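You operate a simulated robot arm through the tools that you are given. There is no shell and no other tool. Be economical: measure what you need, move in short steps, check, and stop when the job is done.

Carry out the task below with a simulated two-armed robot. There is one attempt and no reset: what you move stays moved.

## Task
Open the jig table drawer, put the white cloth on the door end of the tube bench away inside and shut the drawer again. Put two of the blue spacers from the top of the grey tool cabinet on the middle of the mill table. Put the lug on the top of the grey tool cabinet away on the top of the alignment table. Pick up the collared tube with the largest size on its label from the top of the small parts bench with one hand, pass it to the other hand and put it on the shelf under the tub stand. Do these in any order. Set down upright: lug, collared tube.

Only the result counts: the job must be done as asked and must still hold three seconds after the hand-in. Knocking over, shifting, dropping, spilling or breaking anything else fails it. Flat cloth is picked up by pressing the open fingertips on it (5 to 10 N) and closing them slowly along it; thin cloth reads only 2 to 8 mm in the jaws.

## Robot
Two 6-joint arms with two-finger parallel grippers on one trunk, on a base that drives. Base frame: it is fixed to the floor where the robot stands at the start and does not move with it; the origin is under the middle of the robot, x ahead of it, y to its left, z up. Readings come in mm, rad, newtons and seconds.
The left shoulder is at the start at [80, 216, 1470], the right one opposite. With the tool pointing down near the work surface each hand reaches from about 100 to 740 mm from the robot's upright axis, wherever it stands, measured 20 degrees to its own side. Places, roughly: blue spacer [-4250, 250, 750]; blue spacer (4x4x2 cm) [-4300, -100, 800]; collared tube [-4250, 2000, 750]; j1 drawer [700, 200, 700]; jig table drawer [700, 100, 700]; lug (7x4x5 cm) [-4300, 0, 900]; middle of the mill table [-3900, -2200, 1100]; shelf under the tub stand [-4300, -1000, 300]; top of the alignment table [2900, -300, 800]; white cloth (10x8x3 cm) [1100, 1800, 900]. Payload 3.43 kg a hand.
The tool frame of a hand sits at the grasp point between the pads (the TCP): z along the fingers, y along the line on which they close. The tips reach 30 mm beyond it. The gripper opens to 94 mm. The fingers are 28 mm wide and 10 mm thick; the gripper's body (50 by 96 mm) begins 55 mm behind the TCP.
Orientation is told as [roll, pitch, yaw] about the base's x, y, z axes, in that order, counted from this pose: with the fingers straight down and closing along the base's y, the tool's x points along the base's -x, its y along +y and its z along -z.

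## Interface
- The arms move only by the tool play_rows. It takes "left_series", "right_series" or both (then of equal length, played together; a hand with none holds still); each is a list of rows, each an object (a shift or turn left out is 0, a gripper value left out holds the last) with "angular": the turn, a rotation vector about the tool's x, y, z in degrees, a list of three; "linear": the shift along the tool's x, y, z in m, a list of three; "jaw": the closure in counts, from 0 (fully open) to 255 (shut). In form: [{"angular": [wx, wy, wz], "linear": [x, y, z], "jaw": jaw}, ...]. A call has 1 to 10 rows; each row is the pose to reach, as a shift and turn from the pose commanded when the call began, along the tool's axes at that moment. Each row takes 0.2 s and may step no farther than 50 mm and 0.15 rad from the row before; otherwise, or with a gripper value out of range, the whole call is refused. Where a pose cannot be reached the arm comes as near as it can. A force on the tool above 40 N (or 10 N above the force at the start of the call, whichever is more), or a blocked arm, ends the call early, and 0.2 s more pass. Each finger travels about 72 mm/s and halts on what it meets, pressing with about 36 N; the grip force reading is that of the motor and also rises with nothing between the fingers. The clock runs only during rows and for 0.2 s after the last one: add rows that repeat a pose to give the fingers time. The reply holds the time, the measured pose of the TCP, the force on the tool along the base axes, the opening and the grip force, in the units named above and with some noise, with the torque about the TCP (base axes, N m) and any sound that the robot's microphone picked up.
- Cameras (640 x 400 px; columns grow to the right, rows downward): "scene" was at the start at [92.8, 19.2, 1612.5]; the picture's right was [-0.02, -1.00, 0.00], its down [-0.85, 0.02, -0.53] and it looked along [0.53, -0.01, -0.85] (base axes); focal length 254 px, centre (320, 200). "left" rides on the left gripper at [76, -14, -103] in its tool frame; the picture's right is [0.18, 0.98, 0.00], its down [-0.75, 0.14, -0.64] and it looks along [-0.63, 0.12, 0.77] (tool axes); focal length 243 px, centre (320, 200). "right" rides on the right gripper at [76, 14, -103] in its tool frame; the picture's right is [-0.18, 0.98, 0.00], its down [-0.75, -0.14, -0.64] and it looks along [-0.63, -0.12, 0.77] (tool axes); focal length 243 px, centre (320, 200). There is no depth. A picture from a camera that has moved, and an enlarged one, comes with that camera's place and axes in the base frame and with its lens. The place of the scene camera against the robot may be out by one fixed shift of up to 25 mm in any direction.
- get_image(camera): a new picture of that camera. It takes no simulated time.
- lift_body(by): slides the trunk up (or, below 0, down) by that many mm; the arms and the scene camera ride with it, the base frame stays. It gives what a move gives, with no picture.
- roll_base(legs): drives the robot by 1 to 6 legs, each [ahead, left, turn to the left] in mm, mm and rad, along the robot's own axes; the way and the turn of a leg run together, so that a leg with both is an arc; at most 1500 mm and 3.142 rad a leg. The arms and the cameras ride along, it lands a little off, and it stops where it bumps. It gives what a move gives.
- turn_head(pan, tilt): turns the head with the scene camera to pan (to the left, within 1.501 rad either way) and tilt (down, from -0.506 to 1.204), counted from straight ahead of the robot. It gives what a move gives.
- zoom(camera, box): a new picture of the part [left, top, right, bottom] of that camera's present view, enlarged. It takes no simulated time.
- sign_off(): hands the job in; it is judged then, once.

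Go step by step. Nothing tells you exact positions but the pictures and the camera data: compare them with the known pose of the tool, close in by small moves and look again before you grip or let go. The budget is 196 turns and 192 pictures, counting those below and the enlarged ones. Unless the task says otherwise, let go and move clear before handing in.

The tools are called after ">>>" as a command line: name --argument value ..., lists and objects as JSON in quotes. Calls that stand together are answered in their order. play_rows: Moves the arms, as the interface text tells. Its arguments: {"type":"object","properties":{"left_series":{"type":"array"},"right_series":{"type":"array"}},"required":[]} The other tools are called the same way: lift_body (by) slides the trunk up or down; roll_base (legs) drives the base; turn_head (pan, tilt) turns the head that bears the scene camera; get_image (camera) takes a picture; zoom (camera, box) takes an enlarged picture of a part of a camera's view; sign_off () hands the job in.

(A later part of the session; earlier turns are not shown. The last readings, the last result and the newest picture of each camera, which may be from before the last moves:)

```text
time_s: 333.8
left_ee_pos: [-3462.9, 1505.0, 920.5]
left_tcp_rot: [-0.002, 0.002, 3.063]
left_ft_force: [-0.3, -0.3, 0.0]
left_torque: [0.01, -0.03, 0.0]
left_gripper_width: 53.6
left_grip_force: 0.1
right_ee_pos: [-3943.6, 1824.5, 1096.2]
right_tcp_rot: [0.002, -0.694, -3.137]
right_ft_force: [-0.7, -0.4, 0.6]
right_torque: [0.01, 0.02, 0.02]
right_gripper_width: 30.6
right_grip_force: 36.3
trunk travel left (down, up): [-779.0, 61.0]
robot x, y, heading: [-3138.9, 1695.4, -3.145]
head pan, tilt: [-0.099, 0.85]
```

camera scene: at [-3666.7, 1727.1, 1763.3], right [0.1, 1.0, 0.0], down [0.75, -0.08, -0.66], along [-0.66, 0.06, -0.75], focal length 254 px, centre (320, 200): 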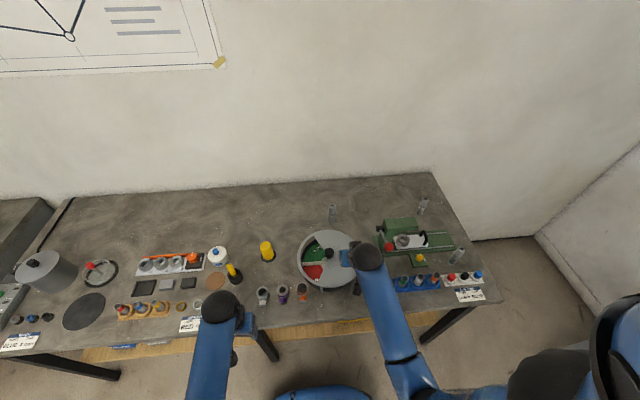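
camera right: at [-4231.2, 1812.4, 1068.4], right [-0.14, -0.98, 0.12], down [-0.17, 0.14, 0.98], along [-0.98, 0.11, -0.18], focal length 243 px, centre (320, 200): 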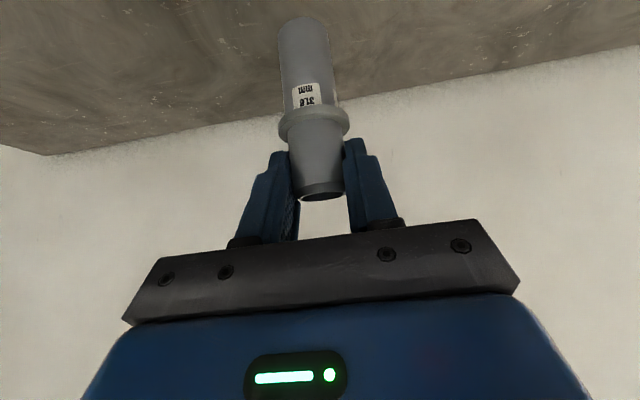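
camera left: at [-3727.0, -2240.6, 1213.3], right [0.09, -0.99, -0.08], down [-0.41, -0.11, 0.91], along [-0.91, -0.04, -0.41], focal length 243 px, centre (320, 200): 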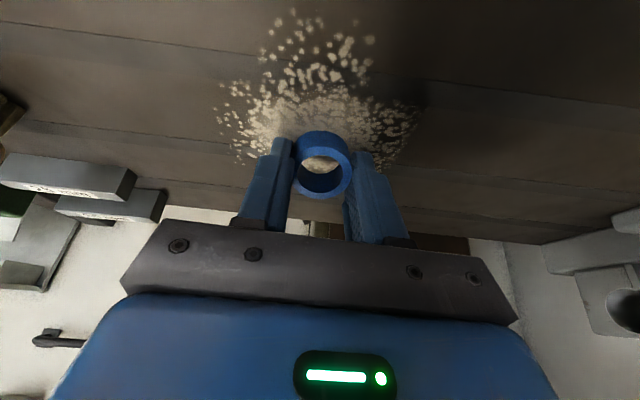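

Now bring the tube to the exchange point in front, while preparing the left hand.

>>> play_rows --right_series '[{"linear": [0.038, 0.017, -0.0137]}, {"linear": [0.075, 0.034, -0.0274]}, {"linear": [0.113, 0.051, -0.041]}, {"linear": [0.151, 0.068, -0.055]}, {"linear": [0.189, 0.085, -0.0686]}, {"linear": [0.226, 0.102, -0.082]}, {"linear": [0.264, 0.119, -0.096]}, {"linear": [0.264, 0.119, -0.096]}]' --left_series '[{"linear": [-0.01, 0.0185, 0.0128], "angular": [0, 0, 8]}, {"linear": [-0.02, 0.037, 0.0255], "angular": [0, 0, 16]}, {"linear": [-0.03, 0.0555, 0.038], "angular": [0, 0, 24]}, {"linear": [-0.04, 0.074, 0.051], "angular": [0, 0, 32]}, {"linear": [-0.049, 0.0925, 0.064], "angular": [0, 0, 40]}, {"linear": [-0.059, 0.111, 0.0765], "angular": [0, 0, 48]}, {"linear": [-0.069, 0.1295, 0.089], "angular": [0, 0, 56]}, {"linear": [-0.079, 0.148, 0.102], "angular": [0, 0, 64.5]}]'

>>> play_rows --left_series '[{"linear": [-0.0445, 0, -0.003], "angular": [0, -8, 0]}, {"linear": [-0.088, 0, -0.0124], "angular": [0, -16, 0]}, {"linear": [-0.13, 0, -0.0277], "angular": [0, -24, 0]}, {"linear": [-0.1696, 0, -0.0486], "angular": [0, -32, 0]}, {"linear": [-0.2057, 0, -0.0749], "angular": [0, -40, 0]}, {"linear": [-0.238, 0, -0.106], "angular": [0, -48, 0]}, {"linear": [-0.2653, 0, -0.141], "angular": [0, -56, 0]}, {"linear": [-0.277, 0, -0.16], "angular": [0, -60, 0]}]'

>>> get_image --camera "left"

>>> get_image --camera "scene"

```text
time_s: 335.6
left_ee_pos: [-3553.1, 1363.1, 817.2]
left_tcp_rot: [-0.003, -0.004, 1.933]
left_ft_force: [-0.4, 0.8, -0.3]
left_torque: [-0.01, 0.0, 0.0]
left_gripper_width: 53.5
left_grip_force: 0.0
right_ee_pos: [-3675.7, 1707.6, 1001.9]
right_tcp_rot: [0.001, -0.697, -3.138]
right_ft_force: [-0.3, 0.2, -0.9]
right_torque: [0.0, -0.02, 0.02]
right_gripper_width: 30.9
right_grip_force: 35.9
trunk travel left (down, up): [-779.0, 61.0]
robot x, y, heading: [-3140.7, 1696.3, -3.138]
head pan, tilt: [-0.099, 0.85]
```

```text
time_s: 337.4
left_ee_pos: [-3652.0, 1621.6, 978.8]
left_tcp_rot: [-0.005, -1.051, 1.94]
left_ft_force: [-1.1, -0.4, -0.3]
left_torque: [-0.02, 0.01, 0.01]
left_gripper_width: 54.0
left_grip_force: 0.0
right_ee_pos: [-3676.7, 1707.8, 1004.2]
right_tcp_rot: [0.0, -0.698, -3.138]
right_ft_force: [-0.7, -0.1, -1.4]
right_torque: [0.0, 0.01, -0.02]
right_gripper_width: 30.9
right_grip_force: 36.3
trunk travel left (down, up): [-779.0, 61.0]
robot x, y, heading: [-3140.1, 1696.8, -3.141]
head pan, tilt: [-0.099, 0.85]
```

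```text
73 pictures are left
camera left: at [-3594.6, 1507.7, 963.4], right [-0.89, -0.44, -0.16], down [-0.07, -0.22, 0.97], along [-0.46, 0.87, 0.17], focal length 243 px, centre (320, 200)
```

left: 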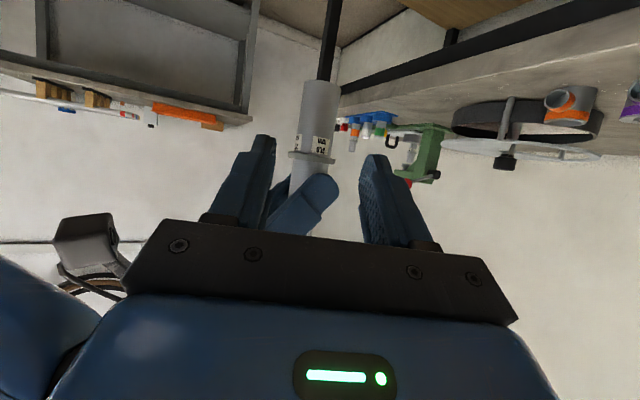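

```text
72 pictures are left
camera scene: at [-3255.1, 1723.9, 1703.0], right [0.1, 1.0, 0.0], down [0.75, -0.07, -0.66], along [-0.66, 0.07, -0.75], focal length 254 px, centre (320, 200)
```

scene: 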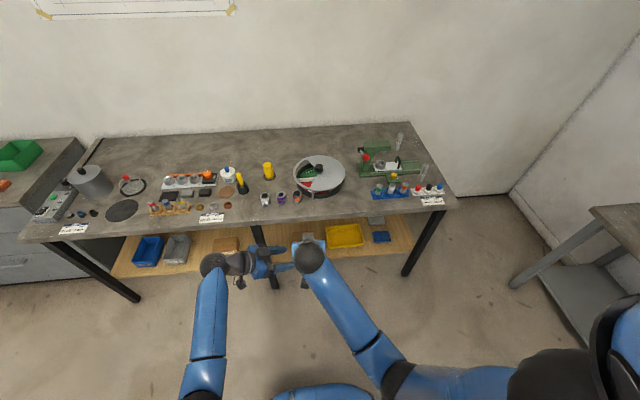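

Tube body: base z≈904, collar ≈960, axis (-3684,1707). Advance the left hand onto the body and look.

>>> play_rows --left_series '[{"linear": [-0.003, -0.001, 0.035]}, {"linear": [-0.006, -0.001, 0.07]}, {"linear": [-0.0075, -0.001, 0.101]}, {"linear": [-0.0075, -0.001, 0.101]}]'

>>> get_image --camera "left"

```text
time_s: 338.4
left_ee_pos: [-3683.7, 1706.1, 933.1]
left_tcp_rot: [-0.009, -1.049, 1.946]
left_ft_force: [0.2, -3.2, 0.2]
left_torque: [0.25, 0.0, -0.11]
left_gripper_width: 53.6
left_grip_force: 0.1
right_ee_pos: [-3676.5, 1713.9, 999.5]
right_tcp_rot: [-0.018, -0.692, -3.136]
right_ft_force: [0.2, 4.3, -0.2]
right_torque: [-0.02, 0.02, 0.09]
right_gripper_width: 30.7
right_grip_force: 36.0
trunk travel left (down, up): [-779.0, 61.0]
robot x, y, heading: [-3139.0, 1697.8, -3.143]
head pan, tilt: [-0.099, 0.85]
stopped in row 4 (right hand): the force on the tool passed its limit at 43 N (the readings are from after the stop); the commanded pose is now the measured one
```

```text
71 pictures are left
camera left: at [-3624.9, 1590.4, 919.1], right [-0.88, -0.44, -0.16], down [-0.07, -0.22, 0.97], along [-0.46, 0.87, 0.16], focal length 243 px, centre (320, 200)
```

left: 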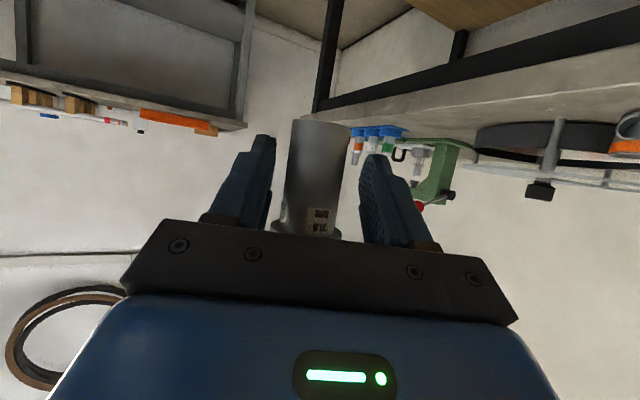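

The left palm touched the right finger. Back the left off 9 mm along its fingers, then close.

>>> play_rows --left_series '[{"linear": [0, 0, -0.009]}, {"linear": [0, 0, -0.009]}, {"linear": [0, 0, -0.009], "jaw": 140}, {"linear": [0, 0, -0.009], "jaw": 175}, {"linear": [0, 0, -0.009], "jaw": 215}, {"linear": [0, 0, -0.009], "jaw": 255}, {"linear": [0, 0, -0.009]}]'

>>> get_image --camera "left"

```text
time_s: 340.0
left_ee_pos: [-3680.6, 1699.4, 937.7]
left_tcp_rot: [-0.011, -1.05, 1.943]
left_ft_force: [26.2, 6.3, 8.9]
left_torque: [-0.04, 0.92, -0.36]
left_gripper_width: 31.1
left_grip_force: 36.1
right_ee_pos: [-3679.4, 1713.4, 1000.7]
right_tcp_rot: [-0.012, -0.696, -3.139]
right_ft_force: [-26.4, -6.4, -9.7]
right_torque: [-0.23, 0.66, 0.02]
right_gripper_width: 30.7
right_grip_force: 36.2
trunk travel left (down, up): [-779.0, 61.0]
robot x, y, heading: [-3141.5, 1694.3, -3.138]
head pan, tilt: [-0.099, 0.85]
```

```text
70 pictures are left
camera left: at [-3621.2, 1584.1, 923.3], right [-0.88, -0.44, -0.16], down [-0.07, -0.22, 0.97], along [-0.46, 0.87, 0.16], focal length 243 px, centre (320, 200)
```

left: 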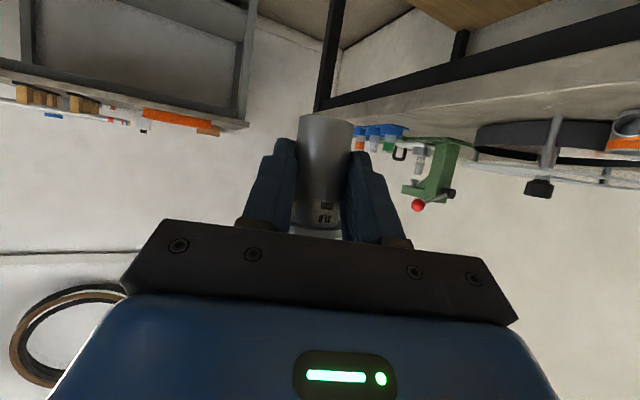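

Left has it (31 mm). Open the right slightly and withdraw it along its fingers.

>>> play_rows --right_series '[{"jaw": 160}, {"jaw": 148}, {}, {"linear": [0, 0, -0.02]}, {"linear": [0, 0, -0.05]}, {"linear": [0, 0, -0.09]}, {"linear": [0, -0.03, -0.12]}, {"linear": [0, -0.07, -0.13]}, {"linear": [0, -0.11, -0.13]}]'

>>> get_image --camera "right"

>>> get_image --camera "left"

```text
time_s: 342.0
left_ee_pos: [-3680.1, 1698.9, 939.0]
left_tcp_rot: [-0.007, -1.05, 1.946]
left_ft_force: [0.9, 0.7, 0.5]
left_torque: [-0.03, -0.02, -0.01]
left_gripper_width: 30.8
left_grip_force: 36.1
right_ee_pos: [-3593.6, 1823.0, 1101.0]
right_tcp_rot: [-0.013, -0.692, -3.139]
right_ft_force: [0.2, -0.9, 1.1]
right_torque: [0.02, -0.01, 0.02]
right_gripper_width: 39.5
right_grip_force: 0.1
trunk travel left (down, up): [-779.0, 61.0]
robot x, y, heading: [-3141.7, 1697.1, -3.144]
head pan, tilt: [-0.099, 0.85]
```

```text
69 pictures are left
camera right: at [-3467.8, 1807.8, 1131.2], right [-0.15, -0.98, 0.11], down [-0.17, 0.13, 0.98], along [-0.97, 0.12, -0.19], focal length 243 px, centre (320, 200)
```

right: 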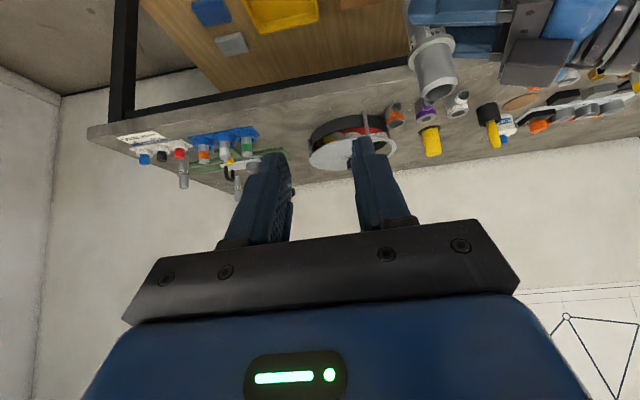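

```text
68 pictures are left
camera left: at [-3621.8, 1584.1, 923.8], right [-0.88, -0.44, -0.16], down [-0.07, -0.22, 0.97], along [-0.46, 0.87, 0.16], focal length 243 px, centre (320, 200)
```

left: 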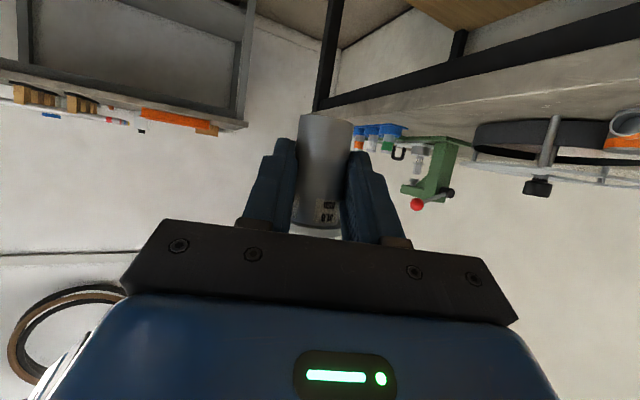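

The handover is done. Rotate the left hand's azimuth back to forward with the tube upright, and tuck the right hand.

>>> play_rows --left_series '[{"linear": [0.007, 0.0055, -0.012], "angular": [-6.5, 0, -3.72]}, {"linear": [0.014, 0.011, -0.024], "angular": [-13, 0, -7.45]}, {"linear": [0.021, 0.0165, -0.036], "angular": [-19.5, 0, -11.2]}, {"linear": [0.028, 0.022, -0.048], "angular": [-26, 0, -14.9]}, {"linear": [0.034, 0.0275, -0.06], "angular": [-32.5, 0, -18.6]}, {"linear": [0.041, 0.033, -0.072], "angular": [-39, 0, -22.4]}, {"linear": [0.048, 0.0385, -0.085], "angular": [-45.6, 0, -26.1]}, {"linear": [0.055, 0.044, -0.097], "angular": [-52.1, 0, -29.8]}]' --right_series '[{"linear": [0.044, 0, 0.018], "angular": [0, 5, 0]}, {"linear": [0.0876, 0, 0.0337], "angular": [0, 10, 0]}, {"linear": [0.1308, 0, 0.047], "angular": [0, 15, 0]}, {"linear": [0.1734, 0, 0.0579], "angular": [0, 20, 0]}, {"linear": [0.2152, 0, 0.0665], "angular": [0, 25, 0]}, {"linear": [0.256, 0, 0.0729], "angular": [0, 30, 0]}, {"linear": [0.2955, 0, 0.0772], "angular": [0, 35, 0]}, {"linear": [0.3337, 0, 0.0795], "angular": [0, 40, 0]}]'

>>> get_image --camera "left"

```text
time_s: 343.8
left_ee_pos: [-3681.9, 1578.2, 939.5]
left_tcp_rot: [0.002, -1.05, 2.988]
left_ft_force: [0.5, -0.1, -0.2]
left_torque: [0.0, -0.04, 0.0]
left_gripper_width: 30.6
left_grip_force: 35.9
right_ee_pos: [-3387.0, 1823.3, 826.1]
right_tcp_rot: [-0.011, 0.005, 3.136]
right_ft_force: [0.8, 0.0, -0.6]
right_torque: [0.03, -0.03, 0.01]
right_gripper_width: 39.4
right_grip_force: 0.2
trunk travel left (down, up): [-779.0, 61.0]
robot x, y, heading: [-3140.7, 1699.8, -3.143]
head pan, tilt: [-0.099, 0.85]
```

```text
67 pictures are left
camera left: at [-3554.1, 1571.1, 924.3], right [-0.06, -0.99, -0.16], down [0.16, -0.17, 0.97], along [-0.99, 0.03, 0.16], focal length 243 px, centre (320, 200)
```

left: 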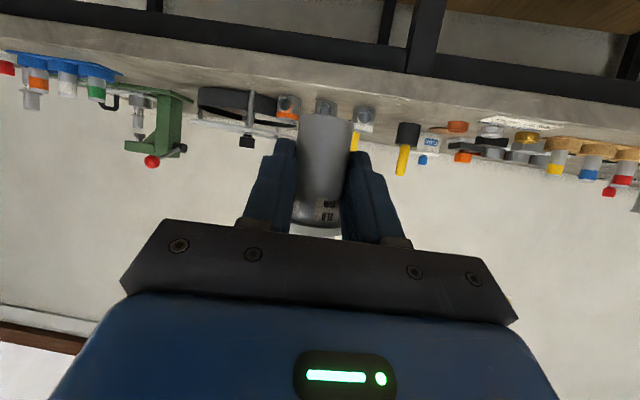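

Tube is upright in the left hand. Extend the right hand a bit (to clear the base later) and drive to the tub stand.

>>> play_rows --right_series '[{"linear": [-0.037, -0.017, -0.02]}, {"linear": [-0.075, -0.035, -0.04]}, {"linear": [-0.112, -0.052, -0.062]}, {"linear": [-0.15, -0.07, -0.083]}, {"linear": [-0.187, -0.087, -0.104]}, {"linear": [-0.224, -0.104, -0.124]}]'

>>> roll_base --legs '[[210, 0, 0], [0, 1165, 0], [0, 1165, 0]]'

>>> lift_body --by -500

>>> turn_head --pan 0.15 --tilt 0.7

>>> get_image --camera "scene"

>>> get_image --camera "left"

```text
time_s: 345.2
left_ee_pos: [-3682.5, 1578.3, 937.8]
left_tcp_rot: [0.0, -1.046, 2.987]
left_ft_force: [-0.5, 0.0, 0.0]
left_torque: [0.02, 0.02, -0.01]
left_gripper_width: 30.8
left_grip_force: 36.4
right_ee_pos: [-3613.0, 1927.5, 950.8]
right_tcp_rot: [-0.011, 0.007, 3.136]
right_ft_force: [-0.4, -1.1, 0.1]
right_torque: [0.0, -0.05, -0.01]
right_gripper_width: 39.6
right_grip_force: 0.1
trunk travel left (down, up): [-779.0, 61.0]
robot x, y, heading: [-3142.2, 1698.9, -3.145]
head pan, tilt: [-0.099, 0.85]
```

```text
time_s: 357.9
left_ee_pos: [-3884.2, -755.5, 938.8]
left_tcp_rot: [0.003, -1.047, 2.992]
left_ft_force: [-0.8, -0.1, -0.7]
left_torque: [0.03, -0.04, 0.02]
left_gripper_width: 30.5
left_grip_force: 35.8
right_ee_pos: [-3815.8, -405.0, 950.1]
right_tcp_rot: [-0.01, 0.004, 3.139]
right_ft_force: [-0.1, 0.4, -0.4]
right_torque: [0.01, 0.01, 0.0]
right_gripper_width: 39.5
right_grip_force: 0.1
trunk travel left (down, up): [-779.0, 61.0]
robot x, y, heading: [-3345.9, -636.9, -3.135]
head pan, tilt: [-0.099, 0.85]
```

```text
refused: -500 is not a number from -400 to 400
```

```text
time_s: 358.6
left_ee_pos: [-3883.8, -756.2, 939.7]
left_tcp_rot: [0.0, -1.05, 2.99]
left_ft_force: [0.0, -0.1, -1.6]
left_torque: [0.02, -0.06, -0.01]
left_gripper_width: 30.4
left_grip_force: 35.9
right_ee_pos: [-3816.6, -405.6, 951.4]
right_tcp_rot: [-0.011, 0.006, 3.14]
right_ft_force: [0.1, 1.0, -0.4]
right_torque: [0.03, 0.02, 0.0]
right_gripper_width: 39.7
right_grip_force: 0.1
trunk travel left (down, up): [-779.0, 61.0]
robot x, y, heading: [-3344.3, -635.7, -3.141]
head pan, tilt: [0.15, 0.7]
```

```text
66 pictures are left
camera scene: at [-3464.8, -628.5, 1715.2], right [-0.15, 0.99, 0.0], down [0.64, 0.1, -0.76], along [-0.76, -0.12, -0.64], focal length 254 px, centre (320, 200)
```

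scene: 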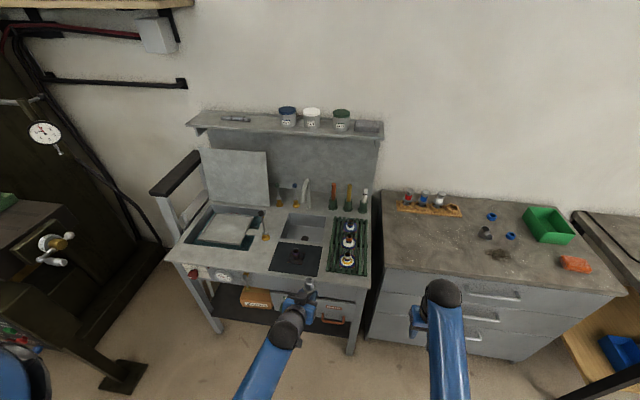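

```text
65 pictures are left
camera left: at [-3757.4, -762.0, 924.0], right [-0.06, -0.99, -0.16], down [0.16, -0.17, 0.97], along [-0.99, 0.03, 0.16], focal length 243 px, centre (320, 200)
```

left: 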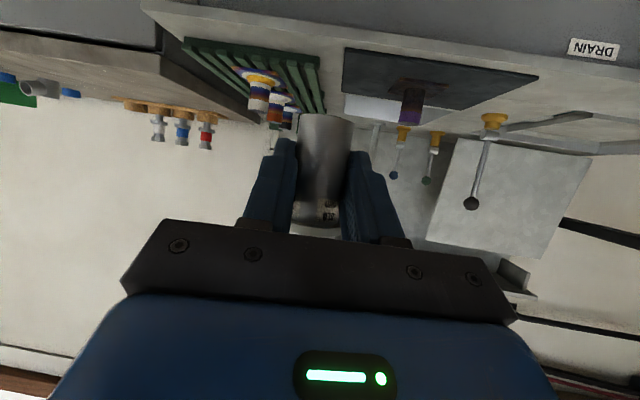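

Lower the trunk (in the allowed steps) and look at the shelf from the left camera.

>>> lift_body --by -400

>>> get_image --camera "left"

>>> get_image --camera "scene"

```text
time_s: 362.5
left_ee_pos: [-3884.4, -756.6, 540.7]
left_tcp_rot: [0.0, -1.048, 2.992]
left_ft_force: [-0.9, -0.2, -0.5]
left_torque: [0.01, 0.0, -0.01]
left_gripper_width: 30.5
left_grip_force: 36.0
right_ee_pos: [-3815.3, -405.0, 551.0]
right_tcp_rot: [-0.011, 0.006, 3.14]
right_ft_force: [-0.6, 0.1, -0.3]
right_torque: [-0.01, 0.0, 0.0]
right_gripper_width: 39.8
right_grip_force: 0.1
trunk travel left (down, up): [-379.0, 461.0]
robot x, y, heading: [-3346.8, -633.0, -3.141]
head pan, tilt: [0.15, 0.7]
```

```text
64 pictures are left
camera left: at [-3757.4, -762.0, 524.1], right [-0.06, -0.99, -0.16], down [0.16, -0.17, 0.97], along [-0.99, 0.03, 0.16], focal length 243 px, centre (320, 200)
```

left: 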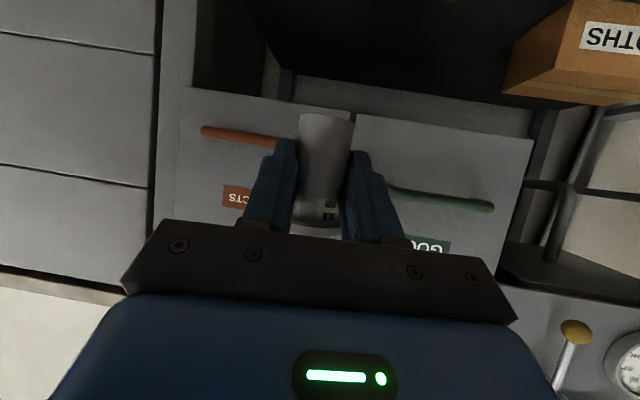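

```text
63 pictures are left
camera scene: at [-3464.6, -628.5, 1315.3], right [-0.15, 0.99, 0.0], down [0.64, 0.1, -0.76], along [-0.76, -0.12, -0.64], focal length 254 px, centre (320, 200)
```

scene: 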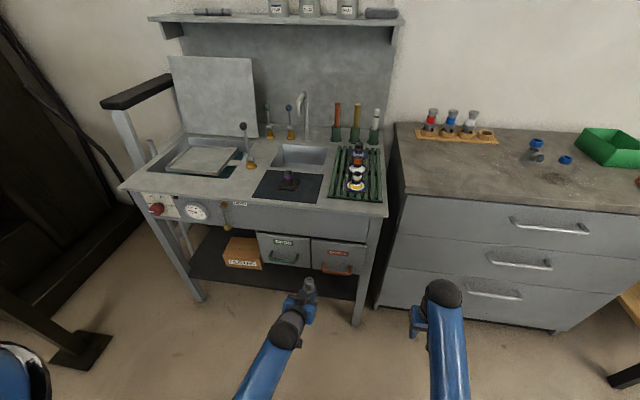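

Drawers' bottoms ≈ z 460, shelf front edge ≈ x -4050. Lower further so the tube can slide in under the drawers, and look.

>>> lift_body --by -168

>>> get_image --camera "left"

>>> zoom --camera "scene" --box '[160, 180, 420, 340]'

```text
time_s: 364.4
left_ee_pos: [-3883.3, -755.7, 371.3]
left_tcp_rot: [0.0, -1.046, 2.991]
left_ft_force: [-0.8, -0.4, -1.2]
left_torque: [-0.03, -0.02, 0.01]
left_gripper_width: 30.6
left_grip_force: 35.8
right_ee_pos: [-3815.7, -405.4, 383.3]
right_tcp_rot: [-0.011, 0.005, 3.14]
right_ft_force: [0.3, -0.3, -0.1]
right_torque: [0.02, 0.0, 0.02]
right_gripper_width: 39.5
right_grip_force: 0.1
trunk travel left (down, up): [-211.0, 629.0]
robot x, y, heading: [-3345.0, -635.9, -3.14]
head pan, tilt: [0.15, 0.7]
```

```text
62 pictures are left
camera left: at [-3757.3, -762.0, 356.1], right [-0.06, -0.99, -0.16], down [0.16, -0.17, 0.97], along [-0.99, 0.03, 0.16], focal length 243 px, centre (320, 200)
```

left: 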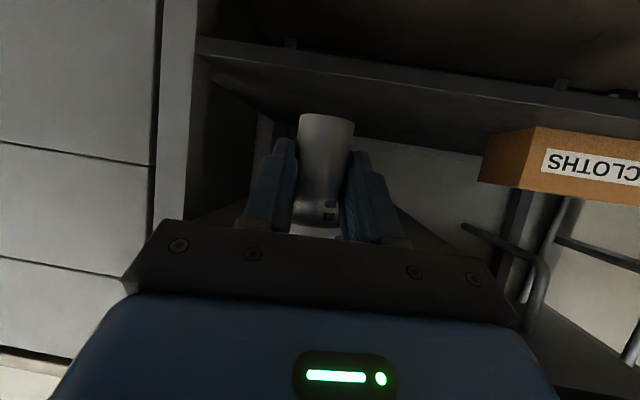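

```text
2.46 times, centred on (290, 260) of scene
camera zoom: at [-3464.5, -628.5, 1147.3], right [-0.15, 0.99, 0.0], down [0.64, 0.1, -0.76], along [-0.76, -0.12, -0.64], focal length 626 px, centre (394, 52)
```

zoom: 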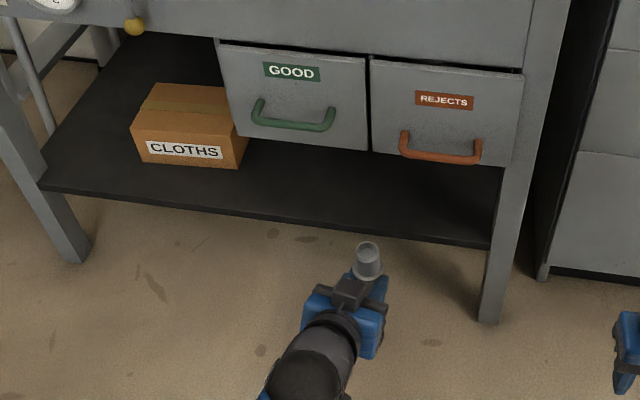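

Shelf top ≈ z 255, front edge ≈ x -4070; drawers' bottoms at 459. Drive in 130 mm, then extend the arm 100 mm.

>>> roll_base --legs '[[130, 25, 0]]'

>>> play_rows --left_series '[{"linear": [-0.0165, 0.005, 0.0286]}, {"linear": [-0.033, 0.01, 0.057]}, {"linear": [-0.0495, 0.015, 0.0857]}, {"linear": [-0.0495, 0.015, 0.0857]}]'

>>> zoom --camera "scene" --box '[160, 180, 420, 340]'

>>> get_image --camera "left"

```text
time_s: 365.7
left_ee_pos: [-4013.1, -780.6, 370.2]
left_tcp_rot: [-0.001, -1.045, 2.993]
left_ft_force: [0.3, -0.3, -1.4]
left_torque: [0.0, 0.01, 0.02]
left_gripper_width: 30.2
left_grip_force: 35.5
right_ee_pos: [-3946.0, -430.2, 381.4]
right_tcp_rot: [-0.013, 0.008, 3.14]
right_ft_force: [0.4, -0.4, -0.2]
right_torque: [-0.01, -0.03, 0.01]
right_gripper_width: 39.3
right_grip_force: 0.1
trunk travel left (down, up): [-211.0, 629.0]
robot x, y, heading: [-3471.8, -662.1, -3.137]
head pan, tilt: [0.15, 0.7]
```

```text
time_s: 366.7
left_ee_pos: [-4113.8, -780.3, 371.8]
left_tcp_rot: [-0.001, -1.047, 2.99]
left_ft_force: [0.1, -0.3, -1.5]
left_torque: [-0.04, -0.01, 0.01]
left_gripper_width: 30.4
left_grip_force: 35.9
right_ee_pos: [-3945.8, -431.6, 382.1]
right_tcp_rot: [-0.011, 0.006, 3.141]
right_ft_force: [0.4, 0.0, -0.4]
right_torque: [-0.04, -0.04, 0.03]
right_gripper_width: 39.6
right_grip_force: 0.0
trunk travel left (down, up): [-211.0, 629.0]
robot x, y, heading: [-3475.4, -659.3, -3.137]
head pan, tilt: [0.15, 0.7]
```

```text
2.46 times, centred on (290, 260) of scene
camera zoom: at [-3594.3, -653.8, 1147.3], right [-0.15, 0.99, 0.0], down [0.64, 0.1, -0.76], along [-0.76, -0.12, -0.64], focal length 626 px, centre (394, 52)
```

zoom: 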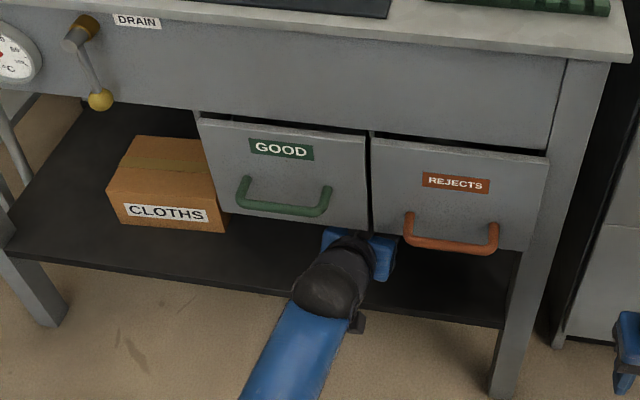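

```text
59 pictures are left
camera left: at [-3987.1, -787.7, 356.9], right [-0.06, -0.99, -0.16], down [0.16, -0.17, 0.97], along [-0.99, 0.03, 0.16], focal length 243 px, centre (320, 200)
```

left: 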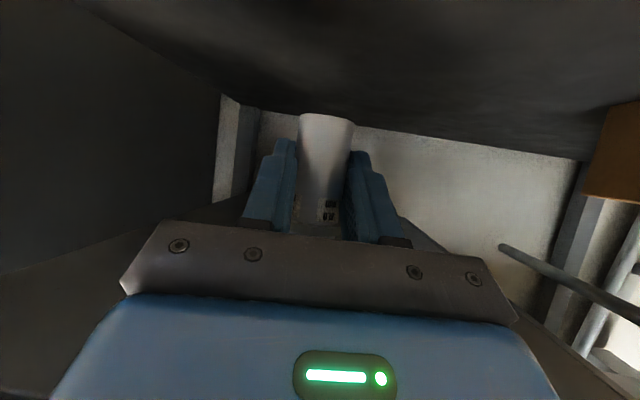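

Inside under the drawers. Lower with the trunk, then finish with small steps.

>>> lift_body --by -62

>>> play_rows --left_series '[{"linear": [0.004, 0, 0.0025]}, {"linear": [0.009, 0, 0.005]}]'

```text
time_s: 367.7
left_ee_pos: [-4113.7, -782.0, 310.4]
left_tcp_rot: [0.0, -1.048, 2.989]
left_ft_force: [0.0, 0.5, -1.1]
left_torque: [0.01, 0.01, -0.04]
left_gripper_width: 30.2
left_grip_force: 35.9
right_ee_pos: [-3943.9, -432.0, 321.2]
right_tcp_rot: [-0.01, 0.005, 3.141]
right_ft_force: [0.4, -0.2, -1.2]
right_torque: [0.02, 0.01, 0.03]
right_gripper_width: 39.7
right_grip_force: 0.0
trunk travel left (down, up): [-149.0, 691.0]
robot x, y, heading: [-3474.4, -657.2, -3.138]
head pan, tilt: [0.15, 0.7]
```

```text
time_s: 368.3
left_ee_pos: [-4112.9, -781.5, 299.0]
left_tcp_rot: [0.0, -1.047, 2.989]
left_ft_force: [-0.2, 0.7, -0.4]
left_torque: [0.01, -0.06, 0.01]
left_gripper_width: 30.5
left_grip_force: 36.3
right_ee_pos: [-3945.8, -430.4, 321.0]
right_tcp_rot: [-0.011, 0.006, 3.138]
right_ft_force: [0.1, -0.3, -0.2]
right_torque: [0.02, 0.02, 0.05]
right_gripper_width: 39.5
right_grip_force: 0.0
trunk travel left (down, up): [-149.0, 691.0]
robot x, y, heading: [-3469.8, -665.9, -3.137]
head pan, tilt: [0.15, 0.7]
```

>>> play_rows --left_series '[{"linear": [0.0026, 0, 0.0015]}, {"linear": [0.0052, 0, 0.003]}]'

>>> get_image --camera "left"

```text
time_s: 368.9
left_ee_pos: [-4114.0, -781.5, 297.4]
left_tcp_rot: [0.0, -1.055, 2.99]
left_ft_force: [3.4, -0.8, 12.0]
left_torque: [0.02, -0.1, -0.01]
left_gripper_width: 30.6
left_grip_force: 36.0
right_ee_pos: [-3945.0, -430.5, 322.9]
right_tcp_rot: [-0.01, 0.003, 3.14]
right_ft_force: [-0.3, 1.0, -0.5]
right_torque: [0.04, -0.04, 0.03]
right_gripper_width: 39.6
right_grip_force: 0.1
trunk travel left (down, up): [-149.0, 691.0]
robot x, y, heading: [-3473.5, -660.4, -3.142]
head pan, tilt: [0.15, 0.7]
```

```text
58 pictures are left
camera left: at [-3987.6, -787.4, 281.5], right [-0.06, -0.99, -0.16], down [0.16, -0.17, 0.97], along [-0.98, 0.03, 0.17], focal length 243 px, centre (320, 200)
```

left: 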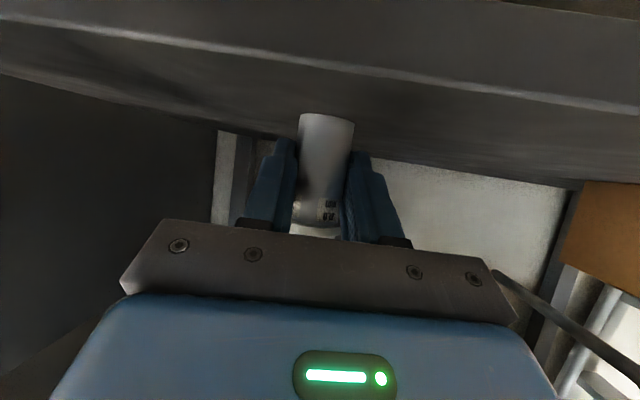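

Tube is resting on the shelf (12 N). Release and back out along the fingers.

>>> play_rows --left_series '[{"linear": [-0.001, 0, -0.0005]}, {"linear": [-0.001, 0, -0.0005], "jaw": 150}, {"linear": [-0.001, 0, -0.0005], "jaw": 115}, {"linear": [-0.001, 0, -0.0005], "jaw": 95}, {"linear": [-0.001, 0, -0.02]}, {"linear": [-0.001, 0, -0.05]}, {"linear": [0.01, 0, -0.09]}, {"linear": [0.03, 0, -0.13]}, {"linear": [0.05, 0, -0.17]}]'

>>> get_image --camera "left"

>>> zoom --camera "scene" --box '[160, 180, 420, 340]'

```text
time_s: 370.9
left_ee_pos: [-3942.7, -808.6, 335.6]
left_tcp_rot: [0.0, -1.049, 2.989]
left_ft_force: [-0.3, -0.5, -0.2]
left_torque: [0.04, -0.03, 0.0]
left_gripper_width: 59.0
left_grip_force: 0.0
right_ee_pos: [-3944.3, -430.7, 319.9]
right_tcp_rot: [-0.01, 0.006, 3.138]
right_ft_force: [-0.2, -0.1, 0.5]
right_torque: [-0.04, -0.01, -0.01]
right_gripper_width: 39.4
right_grip_force: 0.2
trunk travel left (down, up): [-149.0, 691.0]
robot x, y, heading: [-3475.2, -660.9, -3.138]
head pan, tilt: [0.15, 0.7]
```

```text
57 pictures are left
camera left: at [-3815.9, -814.2, 320.3], right [-0.06, -0.99, -0.16], down [0.16, -0.17, 0.97], along [-0.99, 0.03, 0.16], focal length 243 px, centre (320, 200)
```

left: 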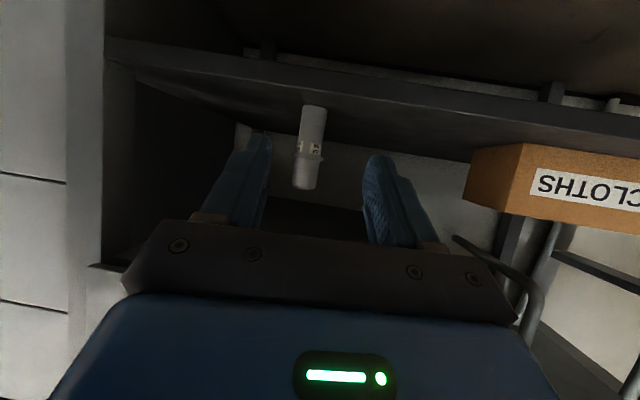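

```text
2.46 times, centred on (290, 260) of scene
camera zoom: at [-3593.9, -653.8, 1085.4], right [-0.15, 0.99, 0.0], down [0.64, 0.1, -0.77], along [-0.76, -0.12, -0.64], focal length 626 px, centre (394, 52)
```

zoom: 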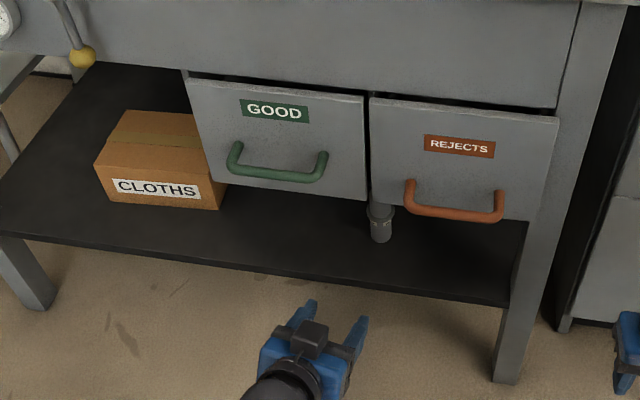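

The tube stands upright on the shelf. Back off and raise the trunk for the lug.

>>> roll_base --legs '[[-120, 0, 0]]'

>>> lift_body --by 400

>>> lift_body --by 235

>>> play_rows --left_series '[{"linear": [0.0445, 0, -0.003], "angular": [0, 8, 0]}, {"linear": [0.088, 0, -0.0124], "angular": [0, 16, 0]}, {"linear": [0.13, 0, -0.0277], "angular": [0, 24, 0]}, {"linear": [0.1696, 0, -0.0486], "angular": [0, 32, 0]}, {"linear": [0.2057, 0, -0.0749], "angular": [0, 40, 0]}, {"linear": [0.238, 0, -0.106], "angular": [0, 48, 0]}, {"linear": [0.2653, 0, -0.141], "angular": [0, 56, 0]}, {"linear": [0.277, 0, -0.16], "angular": [0, 60, 0]}]'

>>> roll_base --legs '[[0, -510, 0], [110, 0, 0]]'

>>> get_image --camera "right"

```text
time_s: 372.1
left_ee_pos: [-3821.6, -808.7, 335.1]
left_tcp_rot: [0.0, -1.047, 2.991]
left_ft_force: [-0.1, 1.6, -0.9]
left_torque: [-0.04, 0.0, -0.01]
left_gripper_width: 58.7
left_grip_force: 0.0
right_ee_pos: [-3824.9, -430.9, 321.5]
right_tcp_rot: [-0.011, 0.005, 3.139]
right_ft_force: [0.5, -0.1, -0.7]
right_torque: [0.0, 0.0, 0.03]
right_gripper_width: 39.6
right_grip_force: 0.1
trunk travel left (down, up): [-149.0, 691.0]
robot x, y, heading: [-3350.8, -661.8, -3.137]
head pan, tilt: [0.15, 0.7]
```

```text
time_s: 375.9
left_ee_pos: [-3823.1, -808.0, 734.3]
left_tcp_rot: [-0.001, -1.047, 2.994]
left_ft_force: [-0.2, -0.3, -0.4]
left_torque: [-0.01, 0.01, 0.0]
left_gripper_width: 59.0
left_grip_force: 0.2
right_ee_pos: [-3825.1, -431.8, 721.3]
right_tcp_rot: [-0.011, 0.006, 3.14]
right_ft_force: [-0.3, -0.1, -0.8]
right_torque: [-0.02, 0.0, -0.02]
right_gripper_width: 39.4
right_grip_force: 0.1
trunk travel left (down, up): [-549.0, 291.0]
robot x, y, heading: [-3355.8, -662.7, -3.138]
head pan, tilt: [0.15, 0.7]
```

```text
time_s: 378.4
left_ee_pos: [-3822.2, -807.9, 969.8]
left_tcp_rot: [0.0, -1.048, 2.991]
left_ft_force: [-0.1, 0.6, 0.9]
left_torque: [-0.02, 0.01, 0.0]
left_gripper_width: 58.9
left_grip_force: 0.1
right_ee_pos: [-3825.6, -430.6, 955.9]
right_tcp_rot: [-0.01, 0.004, 3.14]
right_ft_force: [0.9, -0.7, 0.5]
right_torque: [0.04, -0.01, -0.01]
right_gripper_width: 39.7
right_grip_force: 0.1
trunk travel left (down, up): [-784.0, 56.0]
robot x, y, heading: [-3354.1, -659.4, -3.135]
head pan, tilt: [0.15, 0.7]
```

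```text
time_s: 380.2
left_ee_pos: [-3547.5, -848.9, 810.3]
left_tcp_rot: [0.0, 0.003, 2.992]
left_ft_force: [0.0, -0.7, 0.1]
left_torque: [0.04, -0.01, 0.06]
left_gripper_width: 58.8
left_grip_force: 0.1
right_ee_pos: [-3825.5, -431.6, 957.2]
right_tcp_rot: [-0.01, 0.005, 3.138]
right_ft_force: [0.7, -0.5, -0.7]
right_torque: [0.0, -0.04, 0.0]
right_gripper_width: 39.8
right_grip_force: 0.1
trunk travel left (down, up): [-784.0, 56.0]
robot x, y, heading: [-3353.9, -658.7, -3.14]
head pan, tilt: [0.15, 0.7]
```

```text
time_s: 384.0
left_ee_pos: [-3654.6, -339.8, 810.4]
left_tcp_rot: [0.001, -0.003, 2.993]
left_ft_force: [0.8, 0.2, 0.2]
left_torque: [0.0, 0.03, 0.02]
left_gripper_width: 59.0
left_grip_force: 0.0
right_ee_pos: [-3932.5, 78.8, 959.6]
right_tcp_rot: [-0.01, 0.003, 3.142]
right_ft_force: [1.3, -0.7, 0.4]
right_torque: [-0.05, 0.05, 0.02]
right_gripper_width: 39.3
right_grip_force: 0.0
trunk travel left (down, up): [-784.0, 56.0]
robot x, y, heading: [-3465.2, -151.3, -3.138]
head pan, tilt: [0.15, 0.7]
```

```text
55 pictures are left
camera right: at [-3856.2, 63.3, 1061.2], right [-0.18, -0.98, -0.01], down [-0.75, 0.13, 0.64], along [-0.63, 0.13, -0.77], focal length 243 px, centre (320, 200)
```

right: 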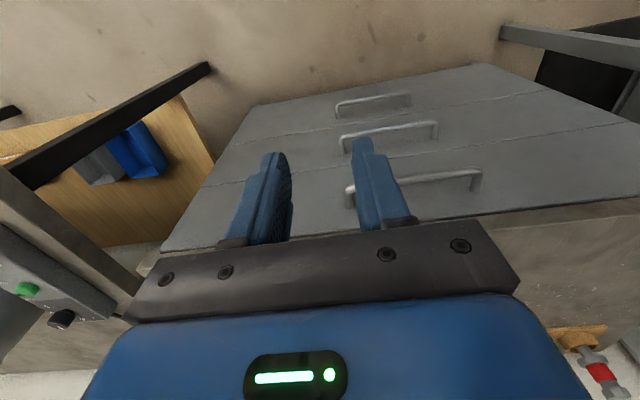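

Drive up to the cabinet and bring the right hand near the lug.

>>> roll_base --legs '[[230, 0, 0]]'

>>> play_rows --right_series '[{"linear": [-0.02, 0.025, 0], "jaw": 50}, {"linear": [-0.04, 0.05, 0]}, {"linear": [-0.06, 0.075, 0]}, {"linear": [-0.08, 0.1, 0]}, {"linear": [-0.08, 0.1, 0]}]'

>>> get_image --camera "right"

```text
time_s: 385.7
left_ee_pos: [-3888.2, -342.4, 810.1]
left_tcp_rot: [0.002, -0.001, 2.994]
left_ft_force: [0.4, -0.5, -0.1]
left_torque: [0.0, 0.05, 0.04]
left_gripper_width: 59.2
left_grip_force: 0.1
right_ee_pos: [-4165.4, 75.2, 956.3]
right_tcp_rot: [-0.011, 0.003, -3.141]
right_ft_force: [0.4, 0.4, 0.2]
right_torque: [-0.01, 0.0, 0.03]
right_gripper_width: 39.9
right_grip_force: 0.2
trunk travel left (down, up): [-784.0, 56.0]
robot x, y, heading: [-3698.3, -151.6, -3.134]
head pan, tilt: [0.15, 0.7]
```

```text
time_s: 386.9
left_ee_pos: [-3889.4, -343.0, 810.0]
left_tcp_rot: [0.0, 0.002, 2.994]
left_ft_force: [-0.5, -0.5, 0.6]
left_torque: [0.02, -0.03, 0.0]
left_gripper_width: 58.9
left_grip_force: 0.0
right_ee_pos: [-4248.6, -23.6, 954.3]
right_tcp_rot: [-0.009, 0.005, -3.141]
right_ft_force: [-0.1, 0.0, -0.4]
right_torque: [-0.02, 0.0, 0.0]
right_gripper_width: 75.8
right_grip_force: 0.0
trunk travel left (down, up): [-784.0, 56.0]
robot x, y, heading: [-3693.3, -151.4, -3.132]
head pan, tilt: [0.15, 0.7]
```

```text
54 pictures are left
camera right: at [-4172.7, -38.2, 1058.2], right [-0.18, -0.98, -0.01], down [-0.76, 0.13, 0.64], along [-0.63, 0.13, -0.77], focal length 243 px, centre (320, 200)
```

right: 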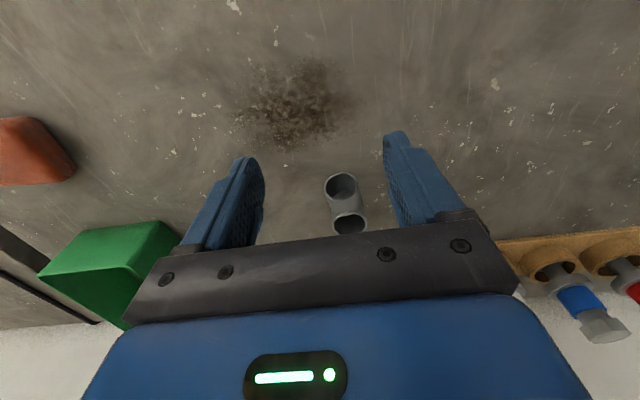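

The lug's centre is about (-4336,-31), ~38 mm wide across y. Move over it high, then lower the trunk for reach.

>>> play_rows --right_series '[{"linear": [-0.02, 0.002, -0.02]}, {"linear": [-0.045, 0.004, -0.04]}, {"linear": [-0.067, 0.006, -0.055]}, {"linear": [-0.0875, 0.0075, -0.06]}]'

>>> lift_body --by -90

>>> get_image --camera "right"

```text
time_s: 387.9
left_ee_pos: [-3890.7, -342.1, 809.0]
left_tcp_rot: [0.0, 0.002, 2.994]
left_ft_force: [0.5, -0.3, 0.5]
left_torque: [0.02, 0.0, 0.01]
left_gripper_width: 58.6
left_grip_force: 0.0
right_ee_pos: [-4336.5, -32.6, 1012.9]
right_tcp_rot: [-0.013, 0.007, -3.14]
right_ft_force: [0.1, 0.5, -0.3]
right_torque: [-0.02, -0.03, -0.01]
right_gripper_width: 75.6
right_grip_force: 0.0
trunk travel left (down, up): [-784.0, 56.0]
robot x, y, heading: [-3697.5, -151.1, -3.133]
head pan, tilt: [0.15, 0.7]
```

```text
time_s: 389.2
left_ee_pos: [-3889.9, -342.8, 718.6]
left_tcp_rot: [-0.001, 0.002, 2.992]
left_ft_force: [-0.7, -0.2, -0.4]
left_torque: [0.03, 0.02, 0.01]
left_gripper_width: 58.9
left_grip_force: 0.1
right_ee_pos: [-4336.5, -31.7, 923.2]
right_tcp_rot: [-0.009, 0.005, -3.14]
right_ft_force: [0.1, 0.9, 0.3]
right_torque: [-0.01, -0.01, -0.03]
right_gripper_width: 75.3
right_grip_force: 0.0
trunk travel left (down, up): [-694.0, 146.0]
robot x, y, heading: [-3694.3, -151.7, -3.136]
head pan, tilt: [0.15, 0.7]
```

```text
53 pictures are left
camera right: at [-4260.4, -46.5, 1026.9], right [-0.18, -0.98, -0.01], down [-0.76, 0.13, 0.64], along [-0.63, 0.13, -0.77], focal length 243 px, centre (320, 200)
```

right: 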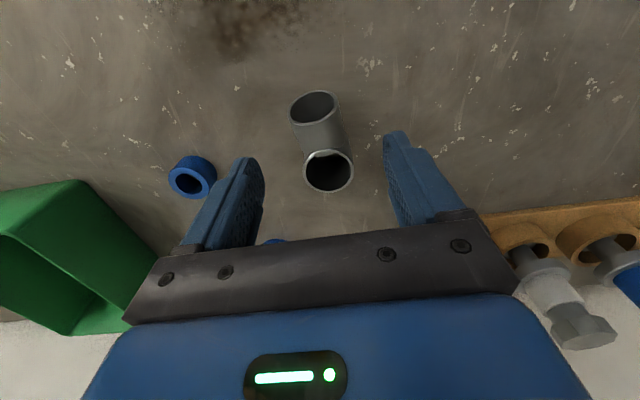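

Well aligned. Descend and grip the lug.

>>> play_rows --right_series '[{"linear": [0, 0, 0.02]}, {"linear": [0, 0, 0.04]}, {"linear": [0, 0, 0.047]}, {"linear": [0, 0, 0.047], "jaw": 120}, {"linear": [0, 0, 0.047], "jaw": 170}, {"linear": [0, 0, 0.047], "jaw": 255}, {"linear": [0, 0, 0.047]}, {"linear": [0, 0, 0.047]}]'

>>> play_rows --right_series '[{"linear": [0, 0, -0.02]}, {"linear": [0, 0, -0.05]}, {"linear": [0, 0, -0.08]}, {"linear": [0, 0, -0.08]}]'

>>> get_image --camera "right"

```text
time_s: 391.0
left_ee_pos: [-3890.2, -341.7, 719.4]
left_tcp_rot: [0.001, 0.003, 2.993]
left_ft_force: [-0.8, 0.0, 0.6]
left_torque: [0.0, 0.02, 0.0]
left_gripper_width: 59.3
left_grip_force: 0.1
right_ee_pos: [-4335.5, -30.8, 875.5]
right_tcp_rot: [-0.012, 0.006, -3.141]
right_ft_force: [0.0, 0.3, 0.1]
right_torque: [-0.01, 0.01, -0.02]
right_gripper_width: 35.7
right_grip_force: 35.7
trunk travel left (down, up): [-694.0, 146.0]
robot x, y, heading: [-3696.8, -152.4, -3.135]
head pan, tilt: [0.15, 0.7]
```

```text
time_s: 392.0
left_ee_pos: [-3890.2, -342.8, 720.9]
left_tcp_rot: [0.001, 0.002, 2.994]
left_ft_force: [-0.5, 0.3, -0.3]
left_torque: [-0.04, 0.0, 0.03]
left_gripper_width: 59.1
left_grip_force: 0.1
right_ee_pos: [-4337.5, -32.7, 955.3]
right_tcp_rot: [-0.011, 0.008, -3.141]
right_ft_force: [0.3, 1.1, -2.4]
right_torque: [0.01, -0.01, -0.01]
right_gripper_width: 35.5
right_grip_force: 36.2
trunk travel left (down, up): [-694.0, 146.0]
robot x, y, heading: [-3695.1, -150.3, -3.135]
head pan, tilt: [0.15, 0.7]
```

```text
52 pictures are left
camera right: at [-4260.5, -46.8, 1059.1], right [-0.18, -0.98, -0.01], down [-0.76, 0.13, 0.64], along [-0.63, 0.13, -0.77], focal length 243 px, centre (320, 200)
```

right: 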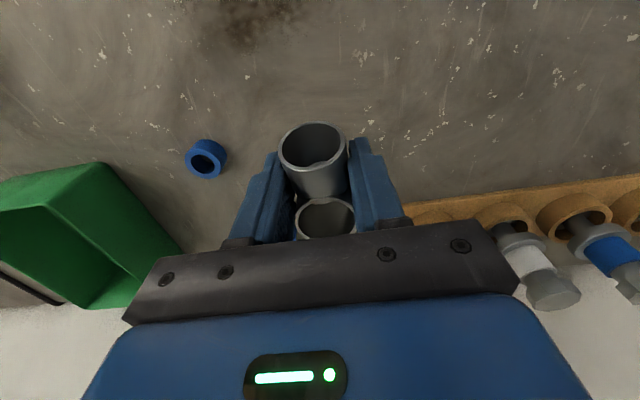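

The lug is held. Retract, back away, turn around and head across the shop.

>>> play_rows --right_series '[{"linear": [0.042, 0, 0]}, {"linear": [0.084, 0, 0]}, {"linear": [0.126, 0, 0]}, {"linear": [0.168, 0, 0]}, {"linear": [0.2, 0, 0]}]'

>>> roll_base --legs '[[-480, 0, 0], [0, 0, 3.137], [1450, 0, 0], [1450, 0, 0]]'

>>> turn_head --pan 0.3 --tilt 0.5

>>> get_image --camera "scene"

```text
time_s: 393.2
left_ee_pos: [-3889.5, -342.4, 719.5]
left_tcp_rot: [0.001, 0.0, 2.994]
left_ft_force: [-0.2, 0.4, 0.1]
left_torque: [0.03, -0.02, -0.01]
left_gripper_width: 58.9
left_grip_force: 0.1
right_ee_pos: [-4146.9, -34.0, 903.7]
right_tcp_rot: [-0.01, 0.0, -3.14]
right_ft_force: [0.5, 0.1, -0.9]
right_torque: [0.0, -0.02, 0.02]
right_gripper_width: 35.7
right_grip_force: 36.1
right hand out of reach, approached as far as the arm can: row 2, 3, 4, 5
trunk travel left (down, up): [-694.0, 146.0]
robot x, y, heading: [-3697.9, -152.1, -3.136]
head pan, tilt: [0.15, 0.7]
```

```text
time_s: 411.4
left_ee_pos: [-1465.9, -31.5, 720.3]
left_tcp_rot: [0.0, 0.001, -0.202]
left_ft_force: [-0.1, 0.2, 0.5]
left_torque: [-0.01, 0.0, 0.05]
left_gripper_width: 58.9
left_grip_force: 0.0
right_ee_pos: [-1230.1, -352.0, 902.9]
right_tcp_rot: [-0.014, 0.02, -0.052]
right_ft_force: [-5.9, 0.3, 2.6]
right_torque: [-0.15, -0.69, -0.08]
right_gripper_width: 33.5
right_grip_force: 35.7
trunk travel left (down, up): [-694.0, 146.0]
robot x, y, heading: [-1666.6, -210.7, -0.044]
head pan, tilt: [0.15, 0.7]
stopped in leg 4: the force on the tool passed its limit at 136 N (the readings are from after the stop); the commanded pose is now the measured one
```

```text
time_s: 412.2
left_ee_pos: [-1466.3, -30.9, 720.2]
left_tcp_rot: [0.0, 0.001, -0.202]
left_ft_force: [0.2, -0.4, 0.3]
left_torque: [0.0, 0.02, 0.01]
left_gripper_width: 58.7
left_grip_force: 0.0
right_ee_pos: [-1231.8, -351.3, 903.3]
right_tcp_rot: [-0.013, 0.018, -0.051]
right_ft_force: [-9.7, 0.6, 0.0]
right_torque: [-0.09, -0.86, -0.15]
right_gripper_width: 33.1
right_grip_force: 36.0
trunk travel left (down, up): [-694.0, 146.0]
robot x, y, heading: [-1667.8, -211.0, -0.048]
head pan, tilt: [0.3, 0.499]
```

```text
51 pictures are left
camera scene: at [-1559.7, -167.9, 1648.1], right [0.25, -0.97, 0.0], down [-0.46, -0.12, -0.88], along [0.85, 0.22, -0.48], focal length 254 px, centre (320, 200)
```

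scene: 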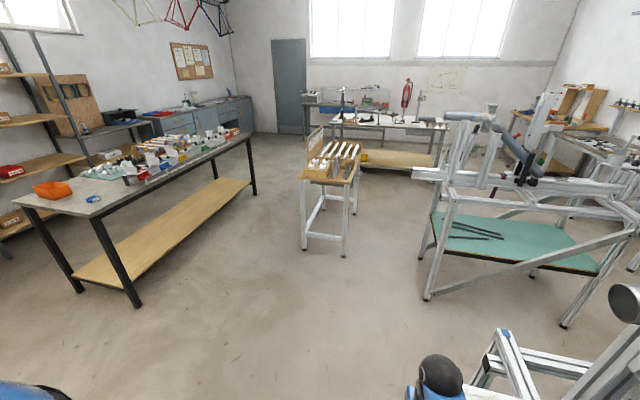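

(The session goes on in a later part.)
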